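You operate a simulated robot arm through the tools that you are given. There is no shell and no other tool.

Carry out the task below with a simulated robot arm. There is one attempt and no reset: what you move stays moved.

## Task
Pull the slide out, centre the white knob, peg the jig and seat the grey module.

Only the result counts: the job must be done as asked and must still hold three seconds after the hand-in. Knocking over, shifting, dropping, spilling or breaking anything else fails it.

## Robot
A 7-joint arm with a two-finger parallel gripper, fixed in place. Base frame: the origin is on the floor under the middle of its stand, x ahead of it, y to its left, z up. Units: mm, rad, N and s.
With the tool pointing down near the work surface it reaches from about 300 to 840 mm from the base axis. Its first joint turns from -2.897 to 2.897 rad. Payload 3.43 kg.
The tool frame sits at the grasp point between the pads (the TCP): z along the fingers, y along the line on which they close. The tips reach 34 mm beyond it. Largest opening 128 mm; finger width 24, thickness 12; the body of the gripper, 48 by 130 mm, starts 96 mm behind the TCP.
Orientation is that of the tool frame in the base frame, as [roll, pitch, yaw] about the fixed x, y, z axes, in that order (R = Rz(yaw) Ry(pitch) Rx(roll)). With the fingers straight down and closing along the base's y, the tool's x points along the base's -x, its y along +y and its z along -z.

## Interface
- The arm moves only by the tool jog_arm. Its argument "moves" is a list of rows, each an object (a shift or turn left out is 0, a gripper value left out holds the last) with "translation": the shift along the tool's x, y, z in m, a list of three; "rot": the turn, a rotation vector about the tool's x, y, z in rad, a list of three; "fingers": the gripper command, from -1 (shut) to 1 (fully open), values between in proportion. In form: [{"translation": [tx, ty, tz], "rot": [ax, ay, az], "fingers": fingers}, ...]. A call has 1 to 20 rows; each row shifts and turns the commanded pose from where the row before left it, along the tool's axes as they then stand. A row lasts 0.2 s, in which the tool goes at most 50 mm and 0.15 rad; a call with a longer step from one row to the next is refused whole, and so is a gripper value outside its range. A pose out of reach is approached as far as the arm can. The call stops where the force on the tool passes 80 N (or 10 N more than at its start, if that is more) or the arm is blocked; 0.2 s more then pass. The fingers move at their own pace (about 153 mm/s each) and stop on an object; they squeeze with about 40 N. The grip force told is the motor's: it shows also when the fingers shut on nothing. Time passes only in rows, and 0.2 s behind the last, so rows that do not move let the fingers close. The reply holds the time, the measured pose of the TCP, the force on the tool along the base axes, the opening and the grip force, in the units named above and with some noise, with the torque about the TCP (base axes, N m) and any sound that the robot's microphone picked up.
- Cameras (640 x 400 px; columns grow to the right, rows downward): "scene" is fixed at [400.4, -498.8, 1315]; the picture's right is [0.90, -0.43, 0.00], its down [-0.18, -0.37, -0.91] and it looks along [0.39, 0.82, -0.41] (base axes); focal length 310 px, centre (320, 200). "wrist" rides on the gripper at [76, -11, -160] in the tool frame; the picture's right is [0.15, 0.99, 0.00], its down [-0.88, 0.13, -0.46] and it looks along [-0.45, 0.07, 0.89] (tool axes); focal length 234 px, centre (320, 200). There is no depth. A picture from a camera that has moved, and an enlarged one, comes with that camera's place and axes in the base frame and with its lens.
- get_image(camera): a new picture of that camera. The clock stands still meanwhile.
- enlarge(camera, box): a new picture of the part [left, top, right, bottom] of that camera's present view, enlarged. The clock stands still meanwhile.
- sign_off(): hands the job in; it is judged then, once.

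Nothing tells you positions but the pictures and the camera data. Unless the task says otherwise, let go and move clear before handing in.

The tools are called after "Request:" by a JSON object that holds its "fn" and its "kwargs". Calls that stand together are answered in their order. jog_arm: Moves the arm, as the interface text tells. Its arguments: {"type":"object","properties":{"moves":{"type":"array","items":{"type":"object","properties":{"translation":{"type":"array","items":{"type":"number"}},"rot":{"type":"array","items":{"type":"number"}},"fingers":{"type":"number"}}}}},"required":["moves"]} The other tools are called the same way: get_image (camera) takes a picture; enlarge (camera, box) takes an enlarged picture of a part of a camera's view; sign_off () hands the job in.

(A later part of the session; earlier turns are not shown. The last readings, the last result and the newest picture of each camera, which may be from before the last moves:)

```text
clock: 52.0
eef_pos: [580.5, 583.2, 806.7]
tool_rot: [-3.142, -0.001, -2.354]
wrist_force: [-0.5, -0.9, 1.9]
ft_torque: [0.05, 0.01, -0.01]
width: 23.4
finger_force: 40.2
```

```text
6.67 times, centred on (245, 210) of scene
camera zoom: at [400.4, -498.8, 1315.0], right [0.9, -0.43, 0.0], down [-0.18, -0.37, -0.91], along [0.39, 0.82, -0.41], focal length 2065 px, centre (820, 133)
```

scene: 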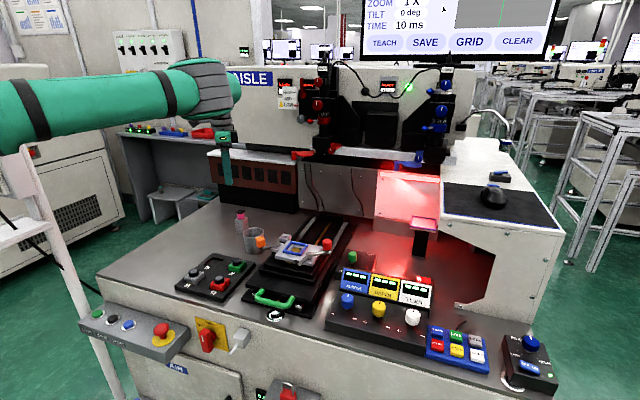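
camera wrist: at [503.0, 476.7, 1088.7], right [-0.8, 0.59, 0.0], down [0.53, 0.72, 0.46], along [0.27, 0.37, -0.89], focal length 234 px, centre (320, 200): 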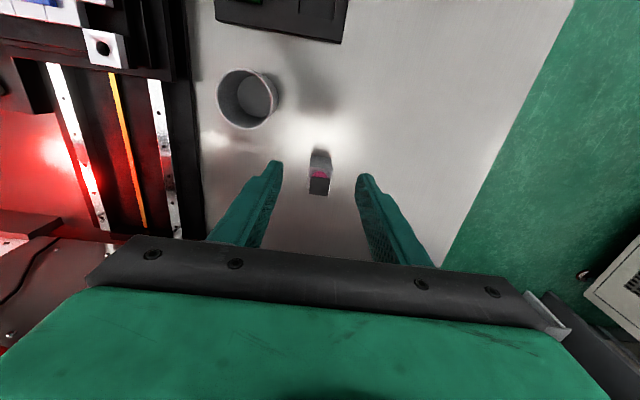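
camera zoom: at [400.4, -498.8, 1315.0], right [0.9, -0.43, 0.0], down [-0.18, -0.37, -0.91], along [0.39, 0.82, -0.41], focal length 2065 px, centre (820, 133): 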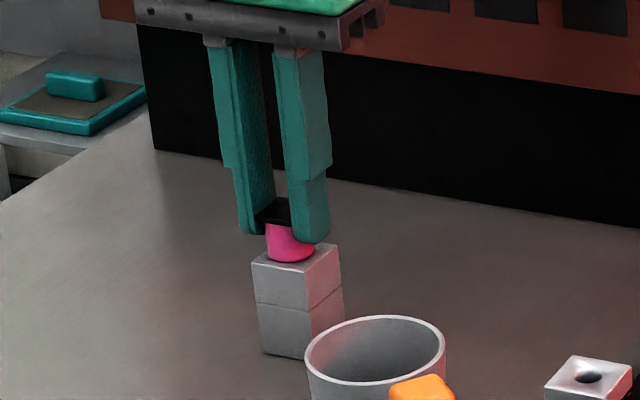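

Gripped at 23.4 mm. Lifting slowly to see what comes out of the holder.

Request:
{"fn": "jog_arm", "kwargs": {"moves": [{"translation": [0, 0, -0.01]}, {"translation": [0, 0, -0.01]}, {"translation": [0, 0, -0.01]}]}}

Request:
{"fn": "enlarge", "kwargs": {"camera": "scene", "box": [215, 180, 275, 240]}}

Request:
{"fn": "enlarge", "kwargs": {"camera": "wrist", "box": [270, 120, 370, 240]}}

```text
clock: 52.8
eef_pos: [580.6, 582.6, 835.5]
tool_rot: [-3.142, 0.0, -2.354]
wrist_force: [-0.3, 0.2, -1.5]
ft_torque: [0.02, -0.01, -0.01]
width: 23.2
finger_force: 39.8
```

```text
6.67 times, centred on (245, 210) of scene
camera zoom: at [400.4, -498.8, 1315.0], right [0.9, -0.43, 0.0], down [-0.18, -0.37, -0.91], along [0.39, 0.82, -0.41], focal length 2065 px, centre (820, 133)
```

zoom: 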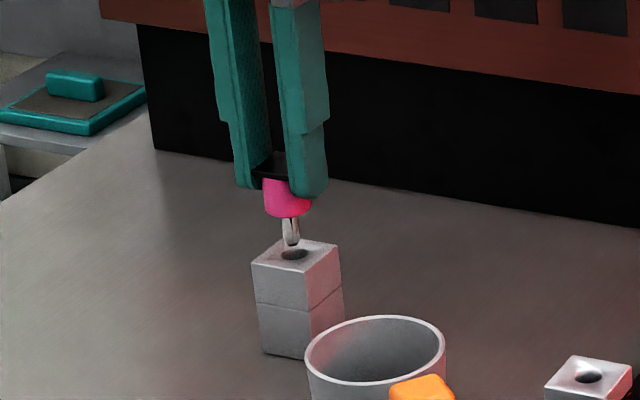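

```text
3.33 times, centred on (320, 180) of wrist
camera zoom: at [535.2, 520.4, 994.8], right [-0.8, 0.59, 0.0], down [0.53, 0.72, 0.46], along [0.27, 0.37, -0.89], focal length 781 px, centre (320, 267)
```

zoom: 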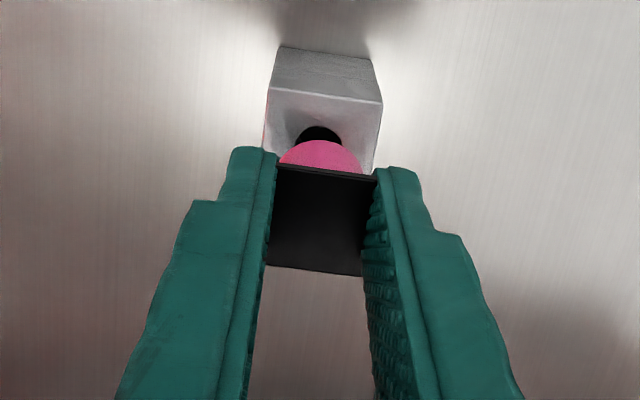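

The peg is coming out cleanly, with a thin metal pin below the pink body. Lifting it fully clear.

Request:
{"fn": "jog_arm", "kwargs": {"moves": [{"translation": [0, 0, -0.02]}, {"translation": [0, 0, -0.03]}, {"translation": [0, 0, -0.03]}, {}]}}

Request:
{"fn": "enlarge", "kwargs": {"camera": "scene", "box": [215, 170, 275, 230]}}

Request:
{"fn": "get_image", "kwargs": {"camera": "wrist"}}

```text
clock: 53.8
eef_pos: [578.1, 583.4, 915.0]
tool_rot: [-3.141, 0.0, -2.354]
wrist_force: [-0.1, 0.5, -0.1]
ft_torque: [0.01, -0.01, -0.01]
width: 23.6
finger_force: 40.1
```

```text
6.67 times, centred on (245, 200) of scene
camera zoom: at [400.4, -498.8, 1315.0], right [0.9, -0.43, 0.0], down [-0.18, -0.37, -0.91], along [0.39, 0.82, -0.41], focal length 2065 px, centre (820, 200)
```

zoom: 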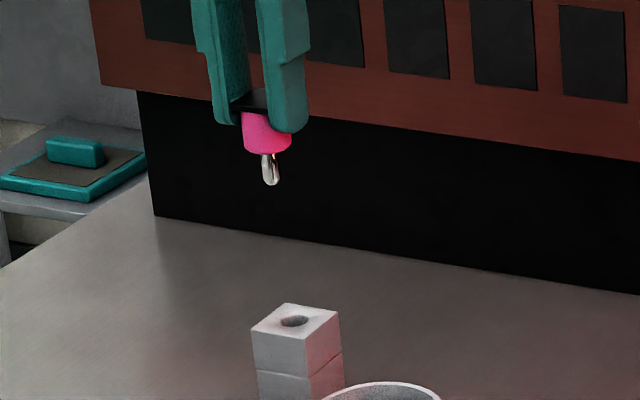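

```text
taken
camera wrist: at [532.9, 522.7, 1074.7], right [-0.8, 0.59, 0.0], down [0.53, 0.72, 0.46], along [0.27, 0.37, -0.89], focal length 234 px, centre (320, 200)
```

wrist: 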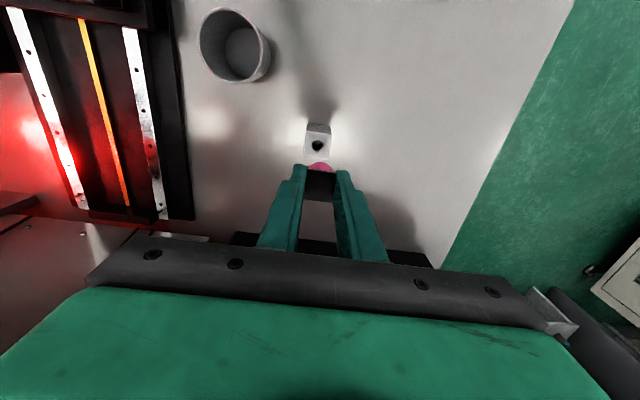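

The peg is free, with a ~9 mm rounded pin about 20 mm long. Now I carry it over to the funnel hole block at about (668, 320.5, 799).

Request:
{"fn": "jog_arm", "kwargs": {"moves": [{"translation": [0.0175, -0.0357, -0.0014]}, {"translation": [0.0175, -0.0357, -0.0014]}, {"translation": [0.0175, -0.0357, -0.0014]}, {"translation": [0.0175, -0.0357, -0.0014]}, {"translation": [0.0175, -0.0357, -0.0014]}, {"translation": [0.0175, -0.0357, -0.0014]}, {"translation": [0.0175, -0.0357, -0.0014]}, {}]}}

Request:
{"fn": "get_image", "kwargs": {"camera": "wrist"}}

Request:
{"fn": "enlarge", "kwargs": {"camera": "wrist", "box": [260, 110, 380, 210]}}

Request:
{"fn": "enlarge", "kwargs": {"camera": "scene", "box": [245, 190, 325, 270]}}

```text
clock: 55.6
eef_pos: [671.5, 318.1, 926.2]
tool_rot: [3.14, 0.001, -2.353]
wrist_force: [0.2, 0.6, -0.8]
ft_torque: [0.0, 0.01, -0.02]
width: 23.4
finger_force: 40.2
```

```text
taken
camera wrist: at [625.9, 256.6, 1084.9], right [-0.8, 0.59, 0.0], down [0.53, 0.72, 0.46], along [0.27, 0.37, -0.89], focal length 234 px, centre (320, 200)
```

wrist: 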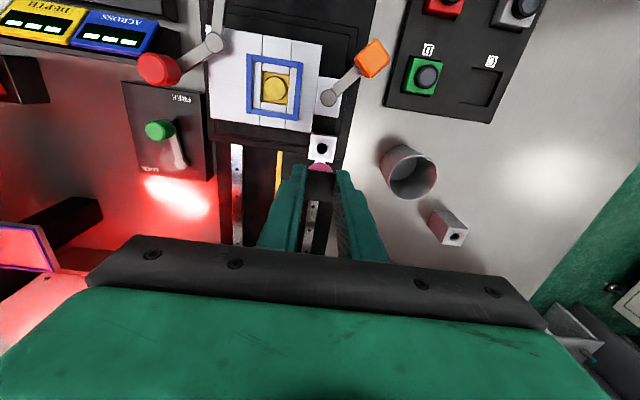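

```text
4.00 times, centred on (320, 160) of wrist
camera zoom: at [625.9, 256.6, 1084.9], right [-0.8, 0.59, 0.0], down [0.53, 0.72, 0.46], along [0.27, 0.37, -0.89], focal length 937 px, centre (320, 360)
```

zoom: 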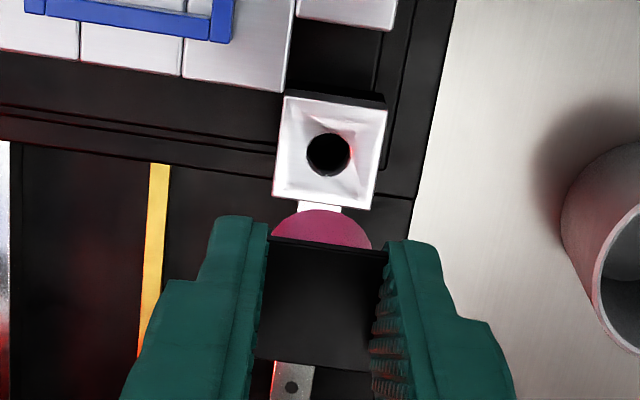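

```text
5.00 times, centred on (285, 230) of scene
camera zoom: at [400.4, -498.8, 1315.0], right [0.9, -0.43, 0.0], down [-0.18, -0.37, -0.91], along [0.39, 0.82, -0.41], focal length 1548 px, centre (495, 50)
```

zoom: 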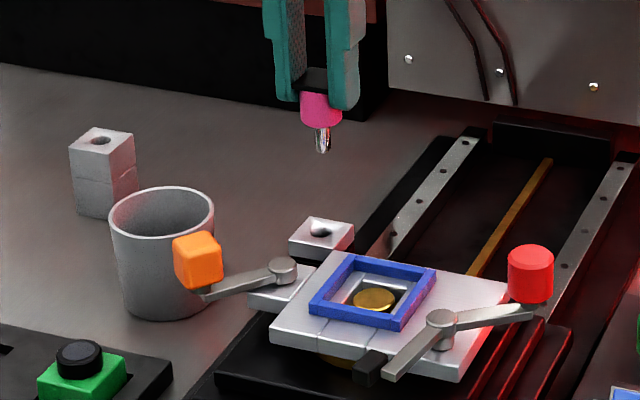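

The hole (~14 mm, square funnel) is seen about 2.9 mm to the left of the pin axis; the jig now sits square to the stage. I'll shift over it and lower the pin to just above the funnel.

Request:
{"fn": "jog_arm", "kwargs": {"moves": [{"translation": [0.0003, 0.0029, 0]}, {"translation": [0, 0, 0.02]}, {"translation": [0, 0, 0.02]}, {"translation": [0, 0, 0.014]}, {}]}}

Request:
{"fn": "enlarge", "kwargs": {"camera": "wrist", "box": [260, 110, 380, 210]}}

Request:
{"fn": "enlarge", "kwargs": {"camera": "scene", "box": [255, 200, 315, 260]}}

```text
clock: 56.8
eef_pos: [668.1, 322.0, 872.5]
tool_rot: [-3.142, 0.0, -2.354]
wrist_force: [0.0, 0.0, -0.8]
ft_torque: [0.0, -0.01, 0.04]
width: 23.6
finger_force: 40.1
```

```text
4.00 times, centred on (320, 160) of wrist
camera zoom: at [622.2, 259.6, 1031.0], right [-0.8, 0.59, 0.0], down [0.53, 0.72, 0.46], along [0.27, 0.37, -0.89], focal length 937 px, centre (320, 360)
```

zoom: 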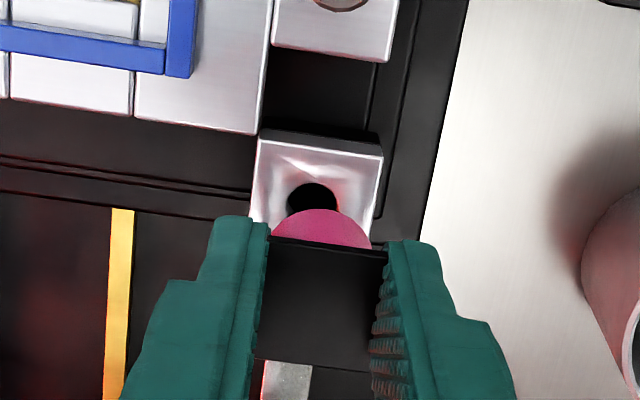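

```text
6.67 times, centred on (285, 230) of scene
camera zoom: at [400.4, -498.8, 1315.0], right [0.9, -0.43, 0.0], down [-0.18, -0.37, -0.91], along [0.39, 0.82, -0.41], focal length 2065 px, centre (553, 0)
```

zoom: 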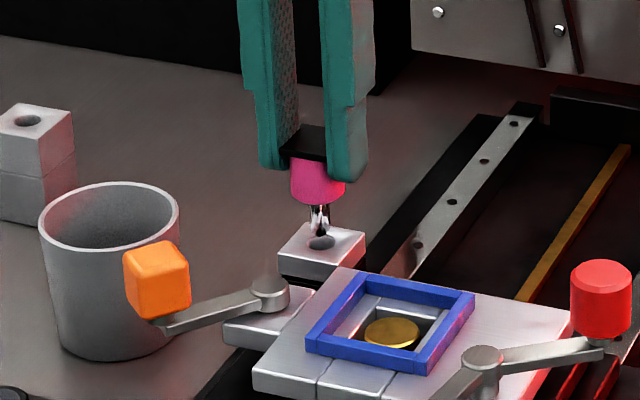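

The pin is about 1.3 mm left of the hole centre. Correcting and lowering into the funnel.

Request:
{"fn": "jog_arm", "kwargs": {"moves": [{"translation": [0, -0.0013, 0.008]}, {"translation": [0, 0, 0.008]}, {"translation": [0, 0, 0.008]}, {}]}}

Request:
{"fn": "enlarge", "kwargs": {"camera": "scene", "box": [255, 200, 315, 260]}}

Request:
{"fn": "enlarge", "kwargs": {"camera": "wrist", "box": [260, 110, 380, 210]}}

```text
clock: 57.8
eef_pos: [669.0, 319.7, 846.3]
tool_rot: [-3.141, -0.001, -2.356]
wrist_force: [-2.0, -2.5, -0.9]
ft_torque: [-0.2, 0.1, -0.02]
width: 23.5
finger_force: 39.6
```

```text
6.67 times, centred on (285, 230) of scene
camera zoom: at [400.4, -498.8, 1315.0], right [0.9, -0.43, 0.0], down [-0.18, -0.37, -0.91], along [0.39, 0.82, -0.41], focal length 2065 px, centre (553, 0)
```

zoom: 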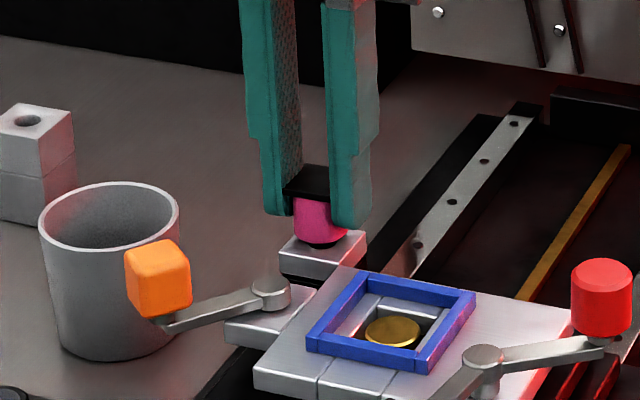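

```text
4.00 times, centred on (320, 160) of wrist
camera zoom: at [622.9, 258.4, 1006.5], right [-0.8, 0.59, 0.0], down [0.53, 0.72, 0.45], along [0.27, 0.37, -0.89], focal length 937 px, centre (320, 360)
```

zoom: 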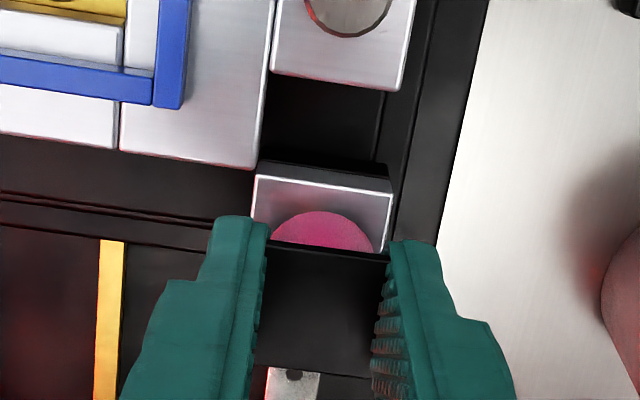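

The pin has entered the hole with almost no force. Lowering the last few millimetres slowly.

Request:
{"fn": "jog_arm", "kwargs": {"moves": [{"translation": [0, 0, 0.003]}, {"translation": [0, 0, 0.002]}, {}]}}

```text
clock: 58.6
eef_pos: [669.6, 319.8, 843.6]
tool_rot: [-3.141, -0.001, -2.356]
wrist_force: [-1.5, -1.6, 0.6]
ft_torque: [-0.1, 0.08, 0.02]
width: 23.6
finger_force: 39.8
```

Request:
{"fn": "jog_arm", "kwargs": {"moves": [{"translation": [0, 0, 0.002]}, {"translation": [0, 0, 0.0015]}, {}]}}

Request:
{"fn": "enlarge", "kwargs": {"camera": "scene", "box": [270, 215, 310, 250]}}

```text
clock: 59.4
eef_pos: [668.8, 319.4, 840.5]
tool_rot: [3.141, 0.001, -2.354]
wrist_force: [0.3, -3.5, 15.1]
ft_torque: [-0.07, -0.03, 0.01]
width: 23.3
finger_force: 40.4
```

```text
11.43 times, centred on (290, 232) of scene
camera zoom: at [400.4, -498.8, 1315.0], right [0.9, -0.43, 0.0], down [-0.18, -0.37, -0.91], along [0.39, 0.82, -0.41], focal length 3539 px, centre (663, -171)
```

zoom: 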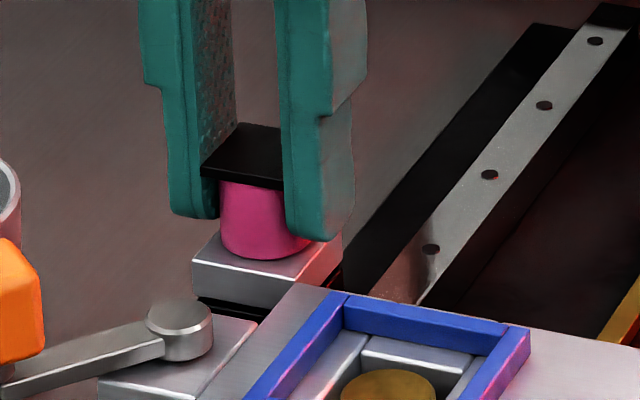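

Contact at the expected height (15 N upward): the pink shoulder is on the block. One small extra press to confirm it's seated.

Request:
{"fn": "jog_arm", "kwargs": {"moves": [{"translation": [0, 0, 0.0015]}, {}]}}

```text
clock: 60.0
eef_pos: [669.3, 320.7, 838.2]
tool_rot: [3.141, 0.001, -2.354]
wrist_force: [-0.5, -3.7, 12.0]
ft_torque: [-0.06, 0.0, -0.04]
width: 23.6
finger_force: 40.1
```

Request:
{"fn": "jog_arm", "kwargs": {"moves": [{"translation": [0, 0, 0.0015]}, {}]}}

Request:
{"fn": "enlarge", "kwargs": {"camera": "scene", "box": [270, 215, 310, 250]}}

```text
clock: 60.6
eef_pos: [671.1, 320.0, 836.3]
tool_rot: [3.14, 0.0, -2.356]
wrist_force: [-4.2, 0.5, 13.4]
ft_torque: [0.05, 0.2, -0.01]
width: 23.6
finger_force: 39.9
```

```text
11.43 times, centred on (290, 232) of scene
camera zoom: at [400.4, -498.8, 1315.0], right [0.9, -0.43, 0.0], down [-0.18, -0.37, -0.91], along [0.39, 0.82, -0.41], focal length 3539 px, centre (663, -171)
```

zoom: 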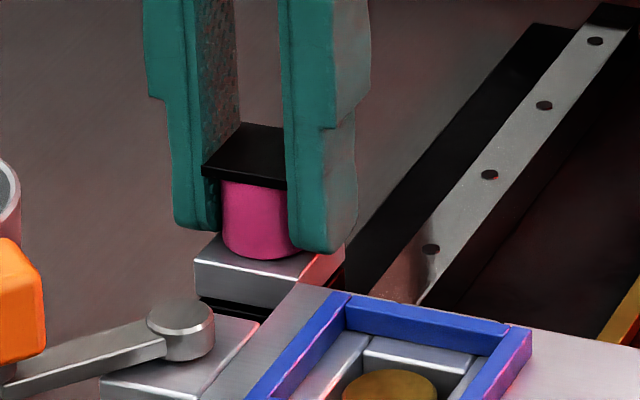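

The fingers are now just sliding on the cap while the peg stays put, so it's seated. Releasing and lifting straight up.

Request:
{"fn": "jog_arm", "kwargs": {"moves": [{"translation": [0, 0, -0.001], "fingers": -0.3}, {"fingers": -0.3}, {"translation": [0, 0, -0.03]}, {"translation": [0, 0, -0.04]}, {"translation": [0, 0, -0.04]}, {}]}}

Request:
{"fn": "enlarge", "kwargs": {"camera": "scene", "box": [245, 200, 345, 300]}}

Request:
{"fn": "get_image", "kwargs": {"camera": "wrist"}}

Request:
{"fn": "enlarge", "kwargs": {"camera": "scene", "box": [270, 215, 310, 250]}}

```text
clock: 62.0
eef_pos: [669.9, 319.8, 948.2]
tool_rot: [-3.14, 0.002, -2.353]
wrist_force: [-0.8, -0.2, 0.2]
ft_torque: [-0.02, -0.04, 0.02]
width: 44.6
finger_force: 0.0
```

```text
4.00 times, centred on (295, 250) of scene
camera zoom: at [400.4, -498.8, 1315.0], right [0.9, -0.43, 0.0], down [-0.18, -0.37, -0.91], along [0.39, 0.82, -0.41], focal length 1239 px, centre (420, 0)
```

zoom: 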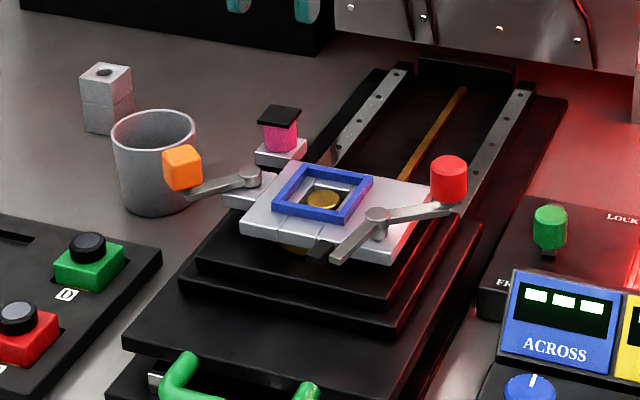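

```text
taken
camera wrist: at [623.4, 258.0, 1107.4], right [-0.8, 0.59, 0.0], down [0.53, 0.72, 0.46], along [0.27, 0.37, -0.89], focal length 234 px, centre (320, 200)
```

wrist: 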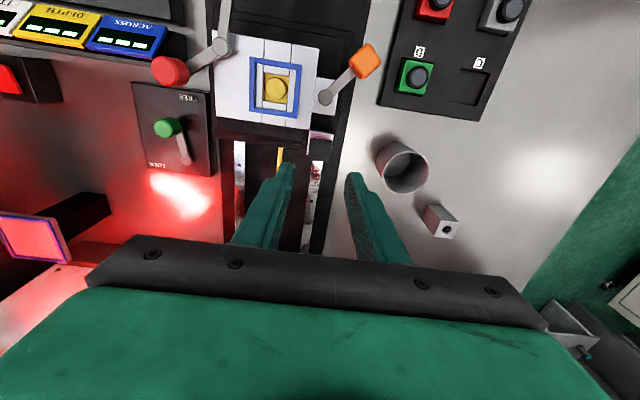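

```text
11.43 times, centred on (290, 232) of scene
camera zoom: at [400.4, -498.8, 1315.0], right [0.9, -0.43, 0.0], down [-0.18, -0.37, -0.91], along [0.39, 0.82, -0.41], focal length 3539 px, centre (663, -171)
```

zoom: 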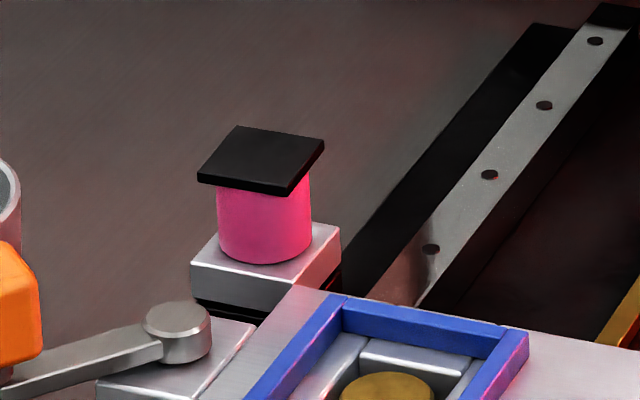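

The peg sits squarely in its block with the gripper clear. Now I'll look closely at the seat in the jig from here, then go to the grey module at tray position A (~(385, 332)).

Request:
{"fn": "enlarge", "kwargs": {"camera": "wrist", "box": [220, 40, 340, 130]}}

Request:
{"fn": "enlarge", "kwargs": {"camera": "scene", "box": [295, 235, 345, 275]}}

Request:
{"fn": "jog_arm", "kwargs": {"moves": [{"translation": [0.04, 0.02, 0.01]}, {"translation": [0.04, 0.02, 0.01]}, {"translation": [0.04, 0.02, 0.01]}, {"translation": [0.04, 0.02, 0.01]}, {"translation": [0.04, 0.02, 0.01]}, {"translation": [0.033, 0.041, 0]}, {"translation": [0.033, 0.041, 0]}]}}

Request:
{"fn": "get_image", "kwargs": {"camera": "wrist"}}

```text
4.44 times, centred on (280, 85) of wrist
camera zoom: at [623.4, 258.0, 1107.4], right [-0.8, 0.59, 0.0], down [0.53, 0.72, 0.46], along [0.27, 0.37, -0.89], focal length 1041 px, centre (498, 711)
```

zoom: 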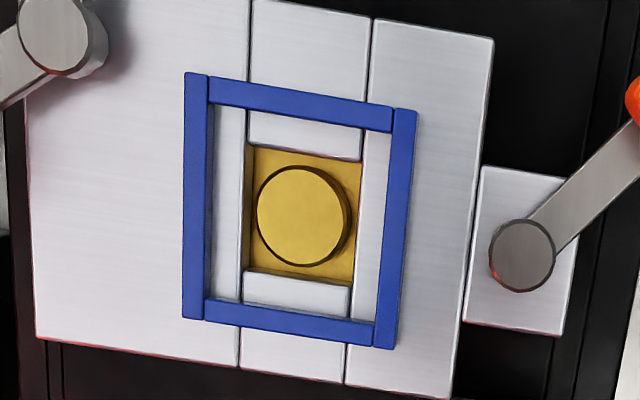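

```text
10.00 times, centred on (320, 255) of scene
camera zoom: at [400.4, -498.8, 1315.0], right [0.9, -0.43, 0.0], down [-0.18, -0.37, -0.91], along [0.39, 0.82, -0.41], focal length 3097 px, centre (320, -350)
```

zoom: 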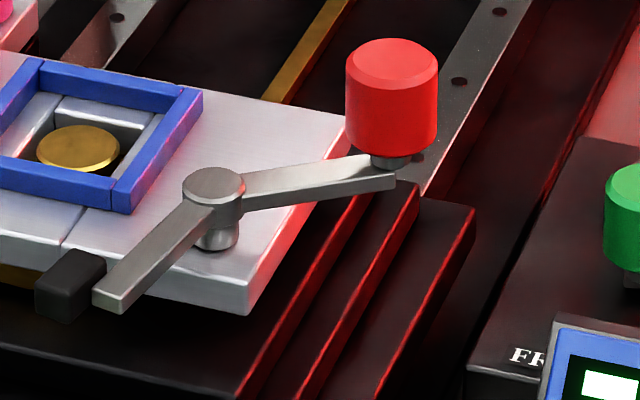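

```text
refused: row 6 steps farther than a row can; nothing moved
```

```text
taken
camera wrist: at [623.4, 258.0, 1107.4], right [-0.8, 0.59, 0.0], down [0.53, 0.72, 0.46], along [0.27, 0.37, -0.89], focal length 234 px, centre (320, 200)
```

wrist: 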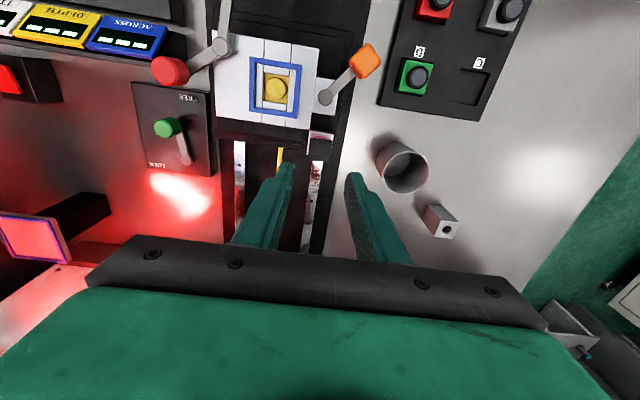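

The seat is a ~30 mm pocket with a gold floor inside the blue fence. Redoing the move to the tray in smaller rows.

Request:
{"fn": "jog_arm", "kwargs": {"moves": [{"translation": [0.0334, 0.0249, 0.0085]}, {"translation": [0.0334, 0.0249, 0.0085]}, {"translation": [0.0334, 0.0249, 0.0085]}, {"translation": [0.0334, 0.0249, 0.0085]}, {"translation": [0.0334, 0.0249, 0.0085]}, {"translation": [0.0334, 0.0249, 0.0085]}, {"translation": [0.0334, 0.0249, 0.0085]}, {"translation": [0.0334, 0.0249, 0.0085]}, {}]}}

Request:
{"fn": "get_image", "kwargs": {"camera": "wrist"}}

Request:
{"fn": "enlarge", "kwargs": {"camera": "wrist", "box": [260, 130, 380, 220]}}

Request:
{"fn": "enlarge", "kwargs": {"camera": "scene", "box": [170, 250, 270, 310]}}

```text
clock: 64.0
eef_pos: [340.6, 271.9, 884.1]
tool_rot: [-3.141, 0.001, -2.355]
wrist_force: [0.4, -0.4, 0.8]
ft_torque: [0.0, 0.02, -0.02]
width: 44.9
finger_force: 0.0
```

```text
taken
camera wrist: at [294.5, 210.7, 1043.3], right [-0.8, 0.6, 0.0], down [0.53, 0.72, 0.46], along [0.27, 0.37, -0.89], focal length 234 px, centre (320, 200)
```

wrist: 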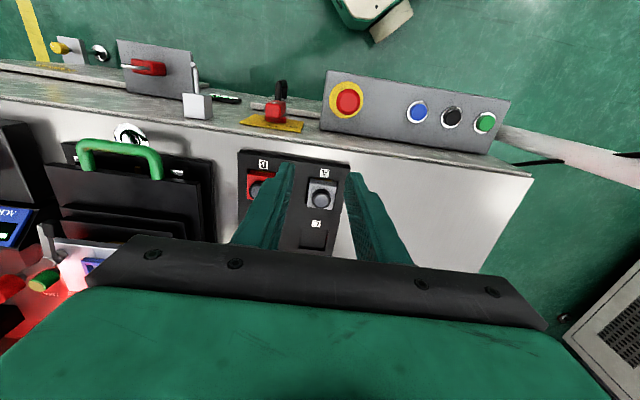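

```text
4.44 times, centred on (320, 175) of wrist
camera zoom: at [294.5, 210.7, 1043.3], right [-0.8, 0.6, 0.0], down [0.53, 0.72, 0.46], along [0.27, 0.37, -0.89], focal length 1041 px, centre (320, 311)
```

zoom: 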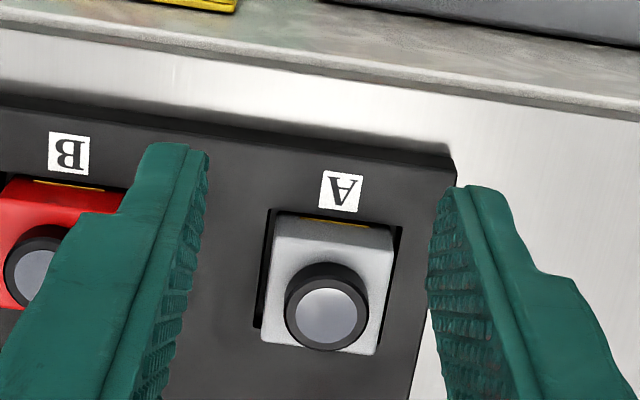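

```text
6.40 times, centred on (220, 280) of scene
camera zoom: at [400.4, -498.8, 1315.0], right [0.9, -0.43, 0.0], down [-0.18, -0.37, -0.91], along [0.39, 0.82, -0.41], focal length 1982 px, centre (960, -312)
```

zoom: 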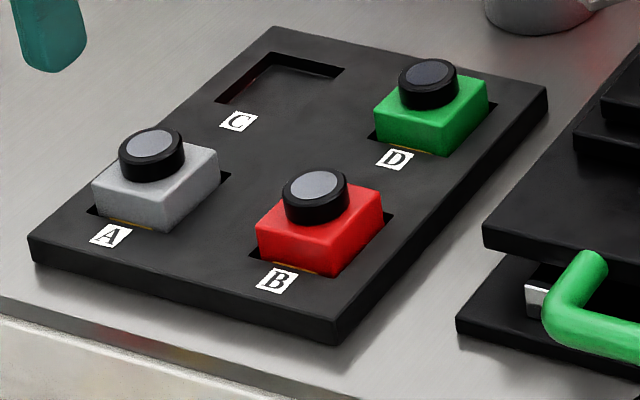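

The grey module is a block with a black barrel and a gold strip at its front. I'll zoom in to measure the block and barrel.

Request:
{"fn": "enlarge", "kwargs": {"camera": "wrist", "box": [295, 160, 350, 215]}}

Request:
{"fn": "enlarge", "kwargs": {"camera": "scene", "box": [178, 262, 218, 292]}}

```text
7.27 times, centred on (322, 188) of wrist
camera zoom: at [294.5, 210.7, 1043.3], right [-0.8, 0.6, 0.0], down [0.53, 0.72, 0.46], along [0.27, 0.37, -0.89], focal length 1703 px, centre (302, 291)
```

zoom: 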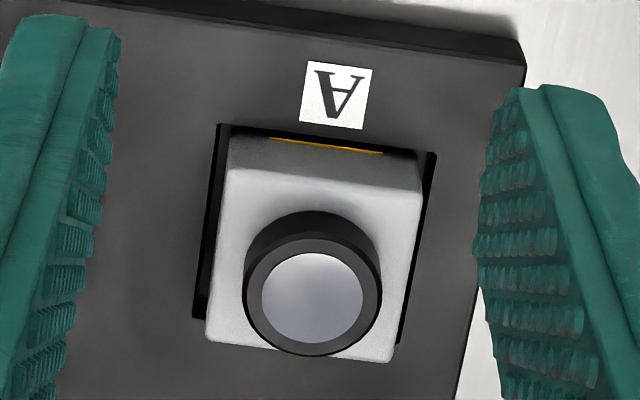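

```text
13.33 times, centred on (198, 277) of scene
camera zoom: at [400.4, -498.8, 1315.0], right [0.9, -0.43, 0.0], down [-0.18, -0.37, -0.91], along [0.39, 0.82, -0.41], focal length 4129 px, centre (1947, -827)
```

zoom: 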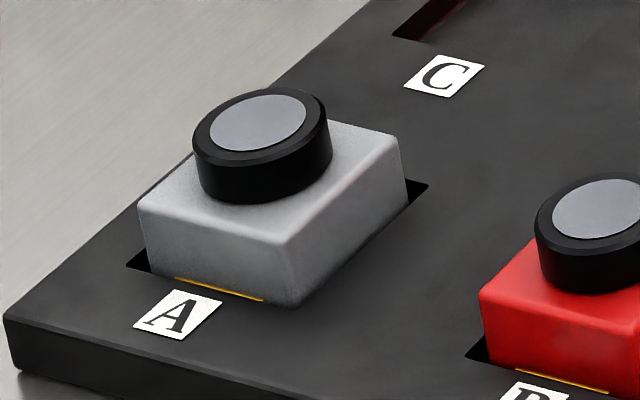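

The module block is about 39.5 mm square (block top z≈729) with a 27.5 mm barrel up to z≈743. Since the blue fence is only 45 mm inside, I'll grip by the barrel. Moving above it.

Request:
{"fn": "jog_arm", "kwargs": {"moves": [{"translation": [-0.039, 0.0074, 0.022], "fingers": -0.2}, {"translation": [-0.039, 0.0074, 0.022], "fingers": -0.2}, {}]}}

Request:
{"fn": "enlarge", "kwargs": {"camera": "wrist", "box": [260, 110, 380, 210]}}

Request:
{"fn": "enlarge", "kwargs": {"camera": "scene", "box": [170, 230, 250, 300]}}

```text
clock: 64.8
eef_pos: [386.1, 339.6, 835.4]
tool_rot: [-3.14, 0.001, -2.354]
wrist_force: [0.2, 0.3, 0.0]
ft_torque: [0.02, -0.02, -0.05]
width: 51.2
finger_force: 0.1
```

```text
4.00 times, centred on (320, 160) of wrist
camera zoom: at [339.8, 277.8, 995.5], right [-0.8, 0.59, 0.0], down [0.53, 0.72, 0.46], along [0.27, 0.37, -0.89], focal length 937 px, centre (320, 360)
```

zoom: 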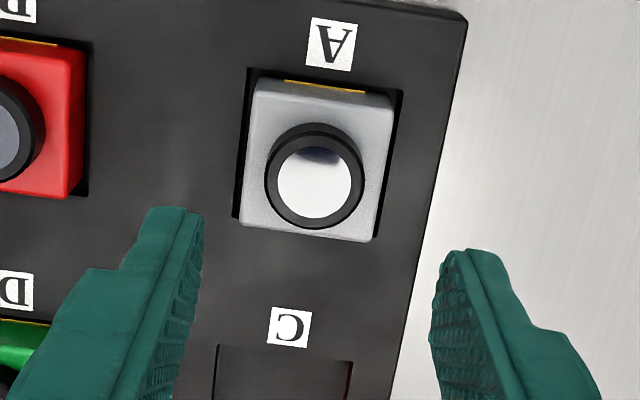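

```text
5.71 times, centred on (210, 265) of scene
camera zoom: at [400.4, -498.8, 1315.0], right [0.9, -0.43, 0.0], down [-0.18, -0.37, -0.91], along [0.39, 0.82, -0.41], focal length 1770 px, centre (949, -171)
```

zoom: 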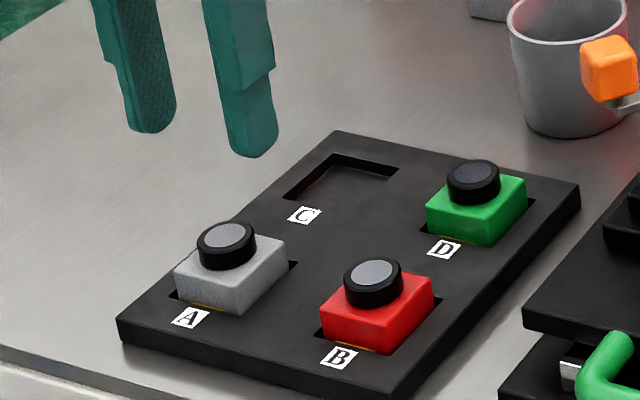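

Request:
{"fn": "jog_arm", "kwargs": {"moves": [{"translation": [0.0033, -0.0015, 0.02]}, {"translation": [0, 0, 0.02]}, {}]}}

Request:
{"fn": "enlarge", "kwargs": {"camera": "wrist", "box": [260, 120, 380, 220]}}

Request:
{"fn": "enlarge", "kwargs": {"camera": "scene", "box": [170, 240, 230, 300]}}

```text
clock: 65.6
eef_pos: [384.4, 331.6, 795.6]
tool_rot: [3.139, -0.001, -2.353]
wrist_force: [-0.1, 0.8, 0.0]
ft_torque: [0.01, 0.02, 0.0]
width: 51.4
finger_force: 0.1
```

```text
4.00 times, centred on (320, 170) of wrist
camera zoom: at [337.6, 271.0, 955.7], right [-0.8, 0.6, 0.0], down [0.53, 0.72, 0.46], along [0.27, 0.37, -0.89], focal length 937 px, centre (320, 320)
```

zoom: 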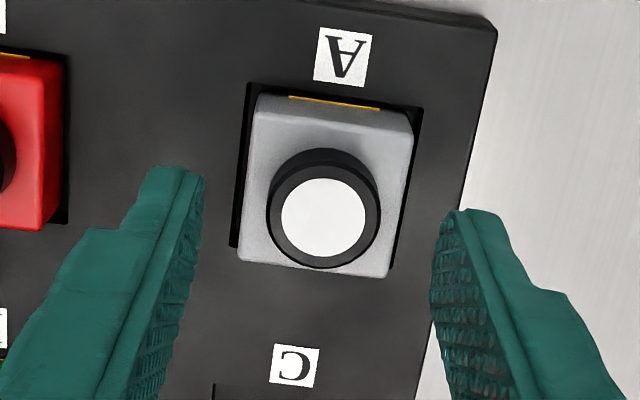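

```text
6.67 times, centred on (200, 270) of scene
camera zoom: at [400.4, -498.8, 1315.0], right [0.9, -0.43, 0.0], down [-0.18, -0.37, -0.91], along [0.39, 0.82, -0.41], focal length 2065 px, centre (1120, -267)
```

zoom: 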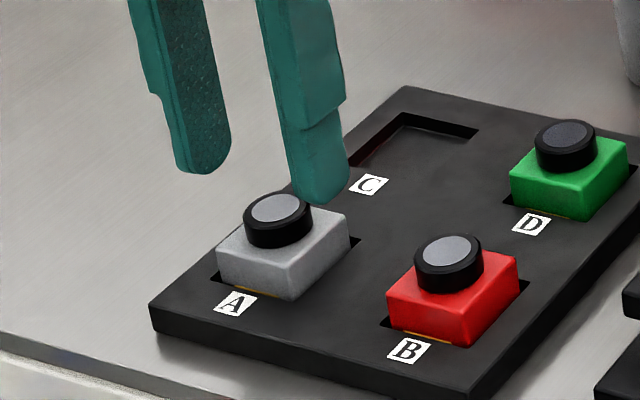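

Request:
{"fn": "jog_arm", "kwargs": {"moves": [{}, {}]}}

Request:
{"fn": "enlarge", "kwargs": {"camera": "wrist", "box": [260, 120, 380, 220]}}

```text
clock: 66.2
eef_pos: [383.4, 333.0, 796.1]
tool_rot: [-3.141, 0.0, -2.356]
wrist_force: [0.3, -0.3, 0.1]
ft_torque: [-0.02, 0.01, 0.0]
width: 51.2
finger_force: 0.0
```

```text
4.00 times, centred on (320, 170) of wrist
camera zoom: at [337.7, 271.1, 955.8], right [-0.8, 0.59, 0.0], down [0.53, 0.72, 0.46], along [0.27, 0.37, -0.89], focal length 937 px, centre (320, 320)
```

zoom: 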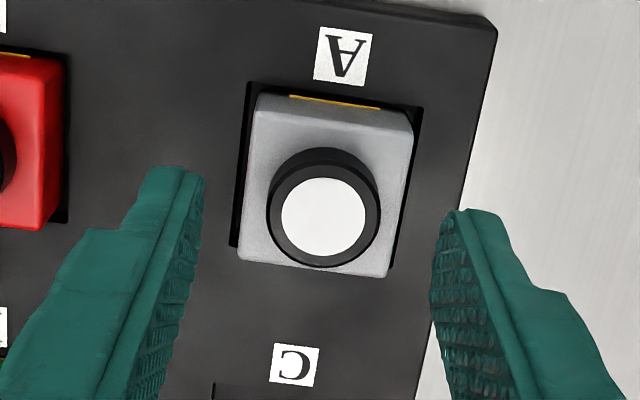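

Settled position shows the barrel axis at (384.9, 336.5). Correcting and lowering to the barrel.

Request:
{"fn": "jog_arm", "kwargs": {"moves": [{"translation": [-0.0036, 0.0016, 0.008]}, {"translation": [0, 0, 0.01]}, {}, {}]}}

Request:
{"fn": "enlarge", "kwargs": {"camera": "wrist", "box": [260, 130, 380, 230]}}

Request:
{"fn": "enlarge", "kwargs": {"camera": "scene", "box": [170, 240, 230, 300]}}

```text
clock: 67.2
eef_pos: [384.4, 338.1, 778.8]
tool_rot: [3.141, 0.001, -2.356]
wrist_force: [-0.2, 0.1, 0.0]
ft_torque: [0.0, 0.01, 0.03]
width: 51.3
finger_force: 0.0
```

```text
4.00 times, centred on (320, 180) of wrist
camera zoom: at [338.8, 276.2, 937.9], right [-0.8, 0.59, 0.0], down [0.53, 0.72, 0.46], along [0.27, 0.37, -0.89], focal length 937 px, centre (320, 280)
```

zoom: 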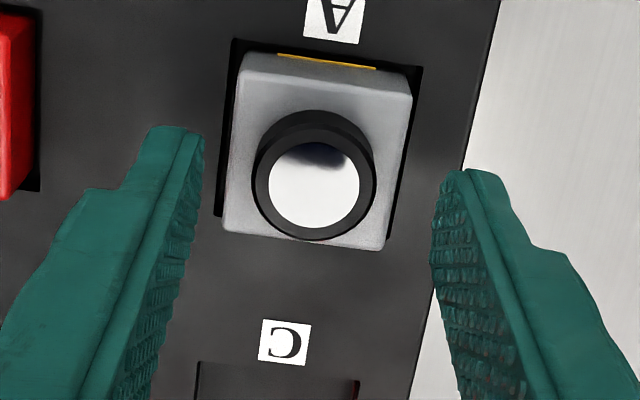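

```text
6.67 times, centred on (200, 270) of scene
camera zoom: at [400.4, -498.8, 1315.0], right [0.9, -0.43, 0.0], down [-0.18, -0.37, -0.91], along [0.39, 0.82, -0.41], focal length 2065 px, centre (1120, -267)
```

zoom: 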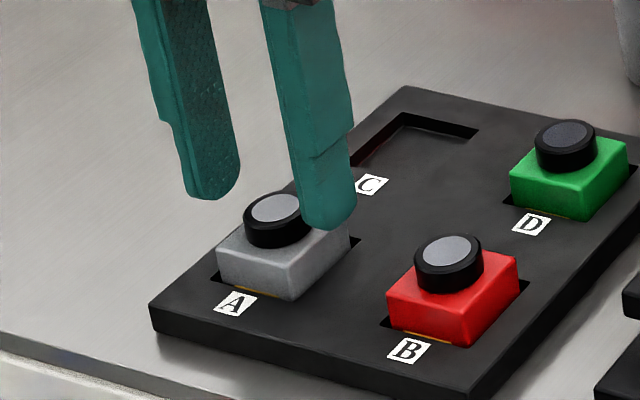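

Request:
{"fn": "jog_arm", "kwargs": {"moves": [{"translation": [0.001, -0.001, 0.005]}, {"translation": [0, 0, 0.0055]}, {}, {}]}}

Request:
{"fn": "enlarge", "kwargs": {"camera": "wrist", "box": [260, 130, 380, 230]}}

Request:
{"fn": "enlarge", "kwargs": {"camera": "scene", "box": [170, 240, 230, 300]}}

```text
clock: 68.2
eef_pos: [384.7, 335.3, 766.1]
tool_rot: [3.141, 0.0, -2.355]
wrist_force: [-0.3, -0.2, 0.5]
ft_torque: [0.01, 0.0, 0.0]
width: 51.3
finger_force: 0.2
```

```text
4.00 times, centred on (320, 180) of wrist
camera zoom: at [338.0, 274.8, 925.8], right [-0.8, 0.59, 0.0], down [0.53, 0.72, 0.46], along [0.27, 0.37, -0.89], focal length 937 px, centre (320, 280)
```

zoom: 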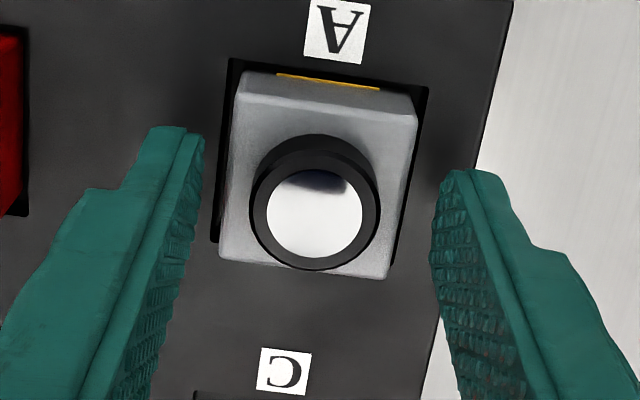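

```text
6.67 times, centred on (200, 270) of scene
camera zoom: at [400.4, -498.8, 1315.0], right [0.9, -0.43, 0.0], down [-0.18, -0.37, -0.91], along [0.39, 0.82, -0.41], focal length 2065 px, centre (1120, -267)
```

zoom: 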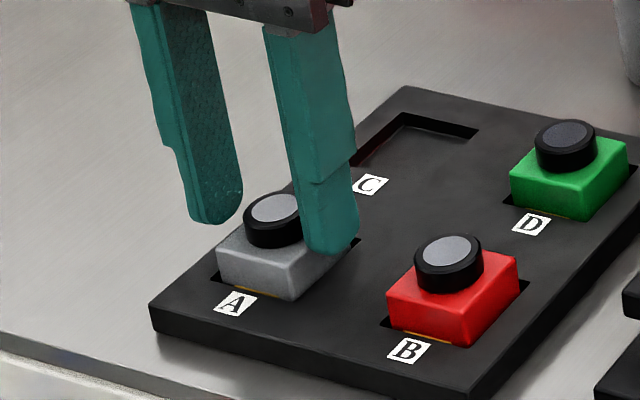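

Aligned within a millimetre. Raising 1.5 mm so the tips clear the block top, then closing on the barrel.

Request:
{"fn": "jog_arm", "kwargs": {"moves": [{"translation": [0, 0, -0.0015]}, {"fingers": -0.5}, {"fingers": -0.5}, {"fingers": -1}, {"fingers": -1}, {}]}}

Request:
{"fn": "enlarge", "kwargs": {"camera": "wrist", "box": [260, 130, 380, 230]}}

Request:
{"fn": "enlarge", "kwargs": {"camera": "scene", "box": [170, 240, 230, 300]}}

```text
clock: 69.6
eef_pos: [384.0, 335.4, 767.9]
tool_rot: [-3.141, 0.001, -2.355]
wrist_force: [0.2, -0.9, 1.8]
ft_torque: [-0.04, -0.05, -0.01]
width: 26.6
finger_force: 40.3
```

```text
4.00 times, centred on (320, 180) of wrist
camera zoom: at [337.8, 275.1, 927.4], right [-0.8, 0.59, 0.0], down [0.53, 0.72, 0.46], along [0.27, 0.37, -0.89], focal length 937 px, centre (320, 280)
```

zoom: 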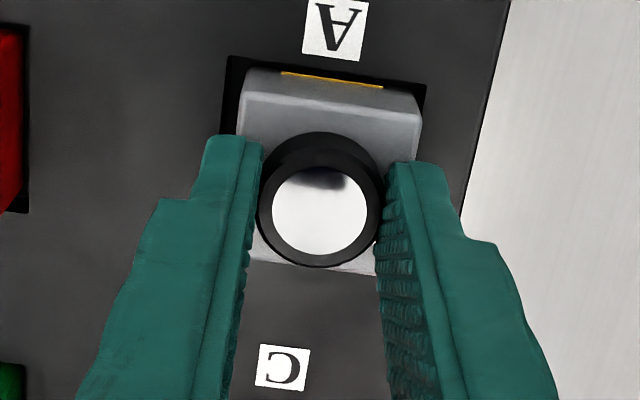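

```text
6.67 times, centred on (200, 270) of scene
camera zoom: at [400.4, -498.8, 1315.0], right [0.9, -0.43, 0.0], down [-0.18, -0.37, -0.91], along [0.39, 0.82, -0.41], focal length 2065 px, centre (1120, -267)
```

zoom: 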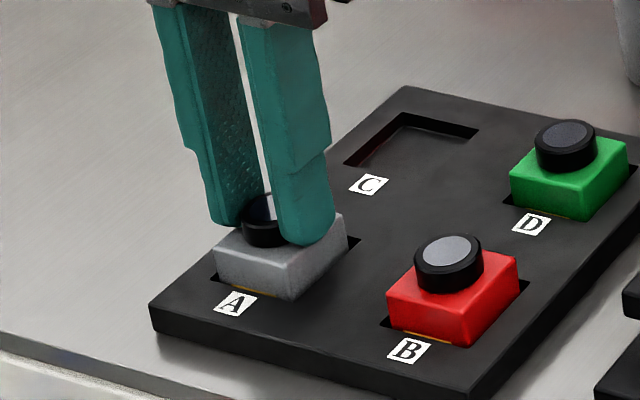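

The barrel is gripped (26.6 mm). Lifting the module straight out of the tray.

Request:
{"fn": "jog_arm", "kwargs": {"moves": [{"translation": [0, 0, -0.01]}, {"translation": [0, 0, -0.01]}, {"translation": [0, 0, -0.015]}, {"translation": [0, 0, -0.02]}, {}]}}

Request:
{"fn": "enlarge", "kwargs": {"camera": "scene", "box": [165, 220, 235, 300]}}

Request:
{"fn": "enlarge", "kwargs": {"camera": "wrist", "box": [260, 110, 380, 230]}}

```text
clock: 70.8
eef_pos: [382.2, 337.7, 824.4]
tool_rot: [-3.141, 0.001, -2.354]
wrist_force: [-0.1, 0.1, -0.2]
ft_torque: [-0.01, 0.0, 0.0]
width: 26.4
finger_force: 40.3
```

```text
5.00 times, centred on (200, 260) of scene
camera zoom: at [400.4, -498.8, 1315.0], right [0.9, -0.43, 0.0], down [-0.18, -0.37, -0.91], along [0.39, 0.82, -0.41], focal length 1548 px, centre (920, -100)
```

zoom: 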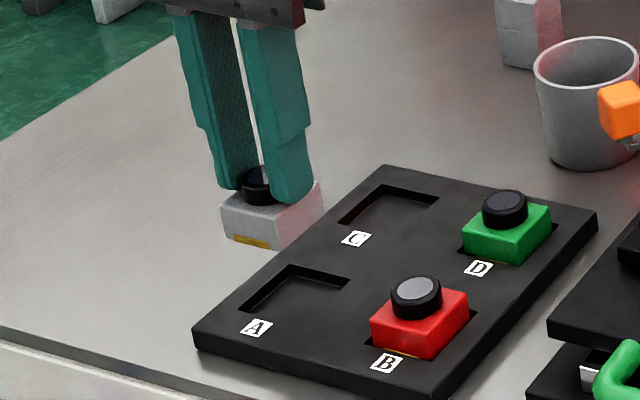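

```text
3.33 times, centred on (320, 170) of wrist
camera zoom: at [336.5, 275.3, 984.5], right [-0.8, 0.59, 0.0], down [0.53, 0.72, 0.46], along [0.27, 0.37, -0.89], focal length 781 px, centre (320, 300)
```

zoom: 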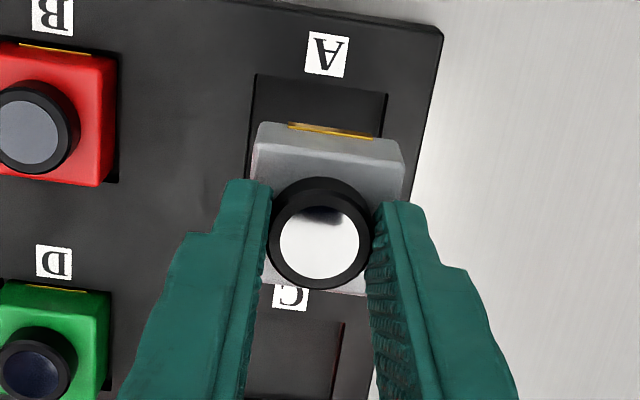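

The module is out, held level, with its gold patch still facing front. I'll lift it well above the orange handle and carry it over the jig at about (672, 234.5).

Request:
{"fn": "jog_arm", "kwargs": {"moves": [{"translation": [0, 0, -0.04]}, {"translation": [0, 0, -0.04]}, {"translation": [0, 0, -0.04]}, {"translation": [-0.0132, -0.0278, 0]}, {"translation": [-0.0132, -0.0278, 0]}, {"translation": [-0.0132, -0.0278, 0]}, {"translation": [-0.0132, -0.0278, 0]}, {"translation": [-0.0132, -0.0278, 0]}, {"translation": [-0.0132, -0.0278, 0]}, {"translation": [-0.0132, -0.0278, 0]}, {"translation": [-0.0132, -0.0278, 0]}, {"translation": [-0.0132, -0.0278, 0]}, {"translation": [-0.0132, -0.0278, 0]}, {}, {}, {}]}}

Request:
{"fn": "get_image", "kwargs": {"camera": "wrist"}}

Request:
{"fn": "enlarge", "kwargs": {"camera": "wrist", "box": [250, 90, 390, 200]}}

Request:
{"fn": "enlarge", "kwargs": {"camera": "scene", "box": [255, 180, 345, 270]}}

```text
clock: 74.2
eef_pos: [674.8, 233.6, 943.8]
tool_rot: [3.142, 0.001, -2.355]
wrist_force: [0.1, 0.0, -0.5]
ft_torque: [0.03, -0.01, 0.0]
width: 26.3
finger_force: 39.4
```

```text
taken
camera wrist: at [629.5, 172.1, 1103.5], right [-0.8, 0.59, 0.0], down [0.53, 0.72, 0.46], along [0.27, 0.37, -0.89], focal length 234 px, centre (320, 200)
```

wrist: 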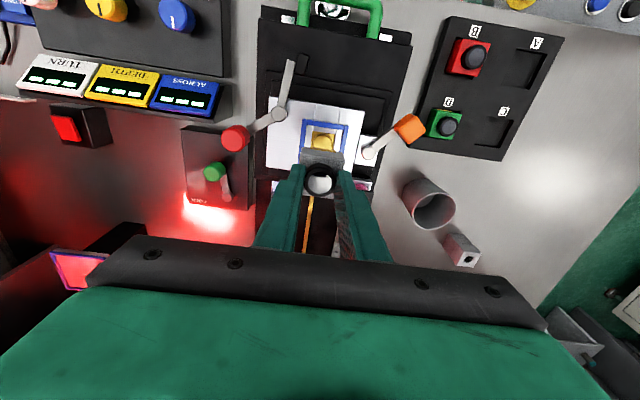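

```text
3.64 times, centred on (320, 145) of wrist
camera zoom: at [629.5, 172.1, 1103.5], right [-0.8, 0.59, 0.0], down [0.53, 0.72, 0.46], along [0.27, 0.37, -0.89], focal length 852 px, centre (320, 400)
```

zoom: 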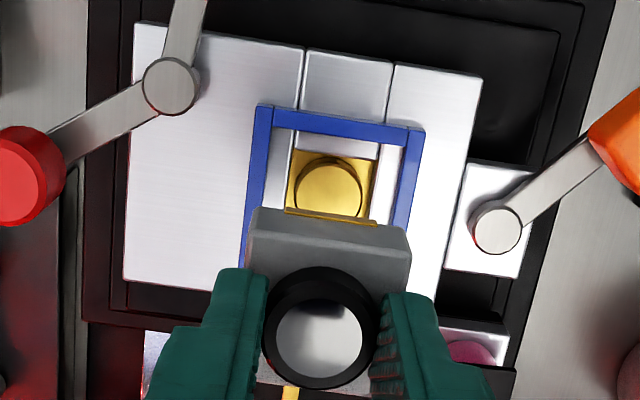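

```text
4.44 times, centred on (300, 225) of scene
camera zoom: at [400.4, -498.8, 1315.0], right [0.9, -0.43, 0.0], down [-0.18, -0.37, -0.91], along [0.39, 0.82, -0.41], focal length 1376 px, centre (409, 89)
```

zoom: 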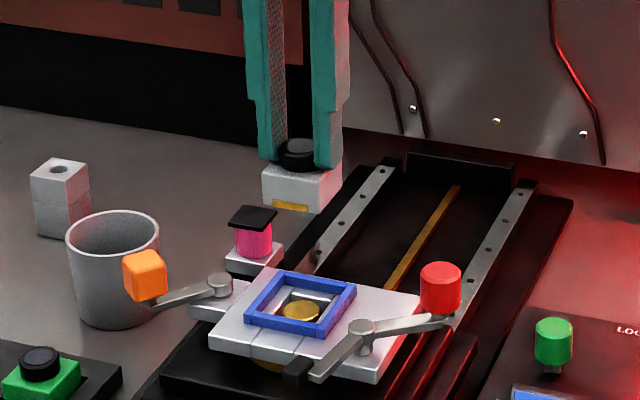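

The seat is visible just ahead of the module. I'll zoom in on the module edges and the fence to align them.

Request:
{"fn": "enlarge", "kwargs": {"camera": "wrist", "box": [290, 115, 355, 180]}}

Request:
{"fn": "enlarge", "kwargs": {"camera": "scene", "box": [280, 200, 310, 230]}}

```text
6.15 times, centred on (322, 148) of wrist
camera zoom: at [629.5, 172.1, 1103.5], right [-0.8, 0.59, 0.0], down [0.53, 0.72, 0.46], along [0.27, 0.37, -0.89], focal length 1441 px, centre (305, 523)
```

zoom: 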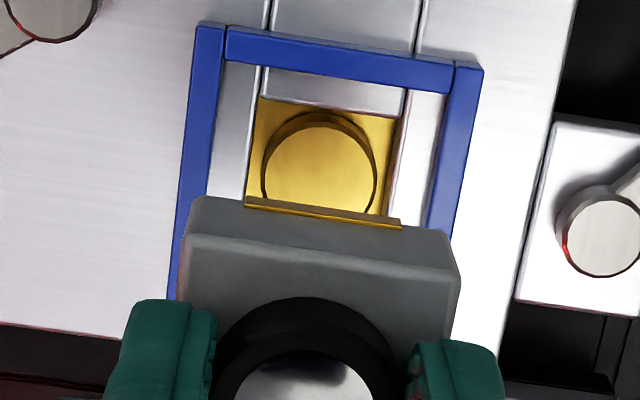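

```text
13.33 times, centred on (295, 215) of scene
camera zoom: at [400.4, -498.8, 1315.0], right [0.9, -0.43, 0.0], down [-0.18, -0.37, -0.91], along [0.39, 0.82, -0.41], focal length 4129 px, centre (653, 0)
```

zoom: 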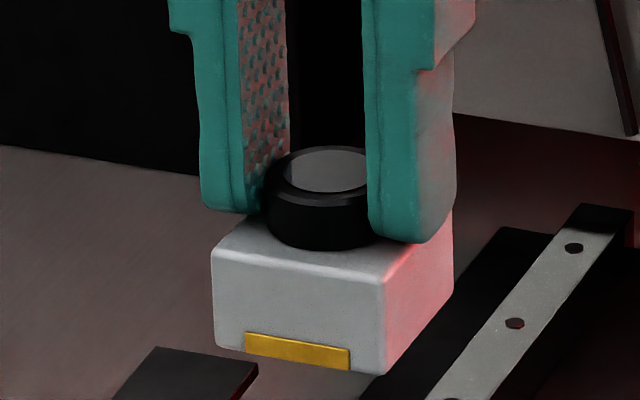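

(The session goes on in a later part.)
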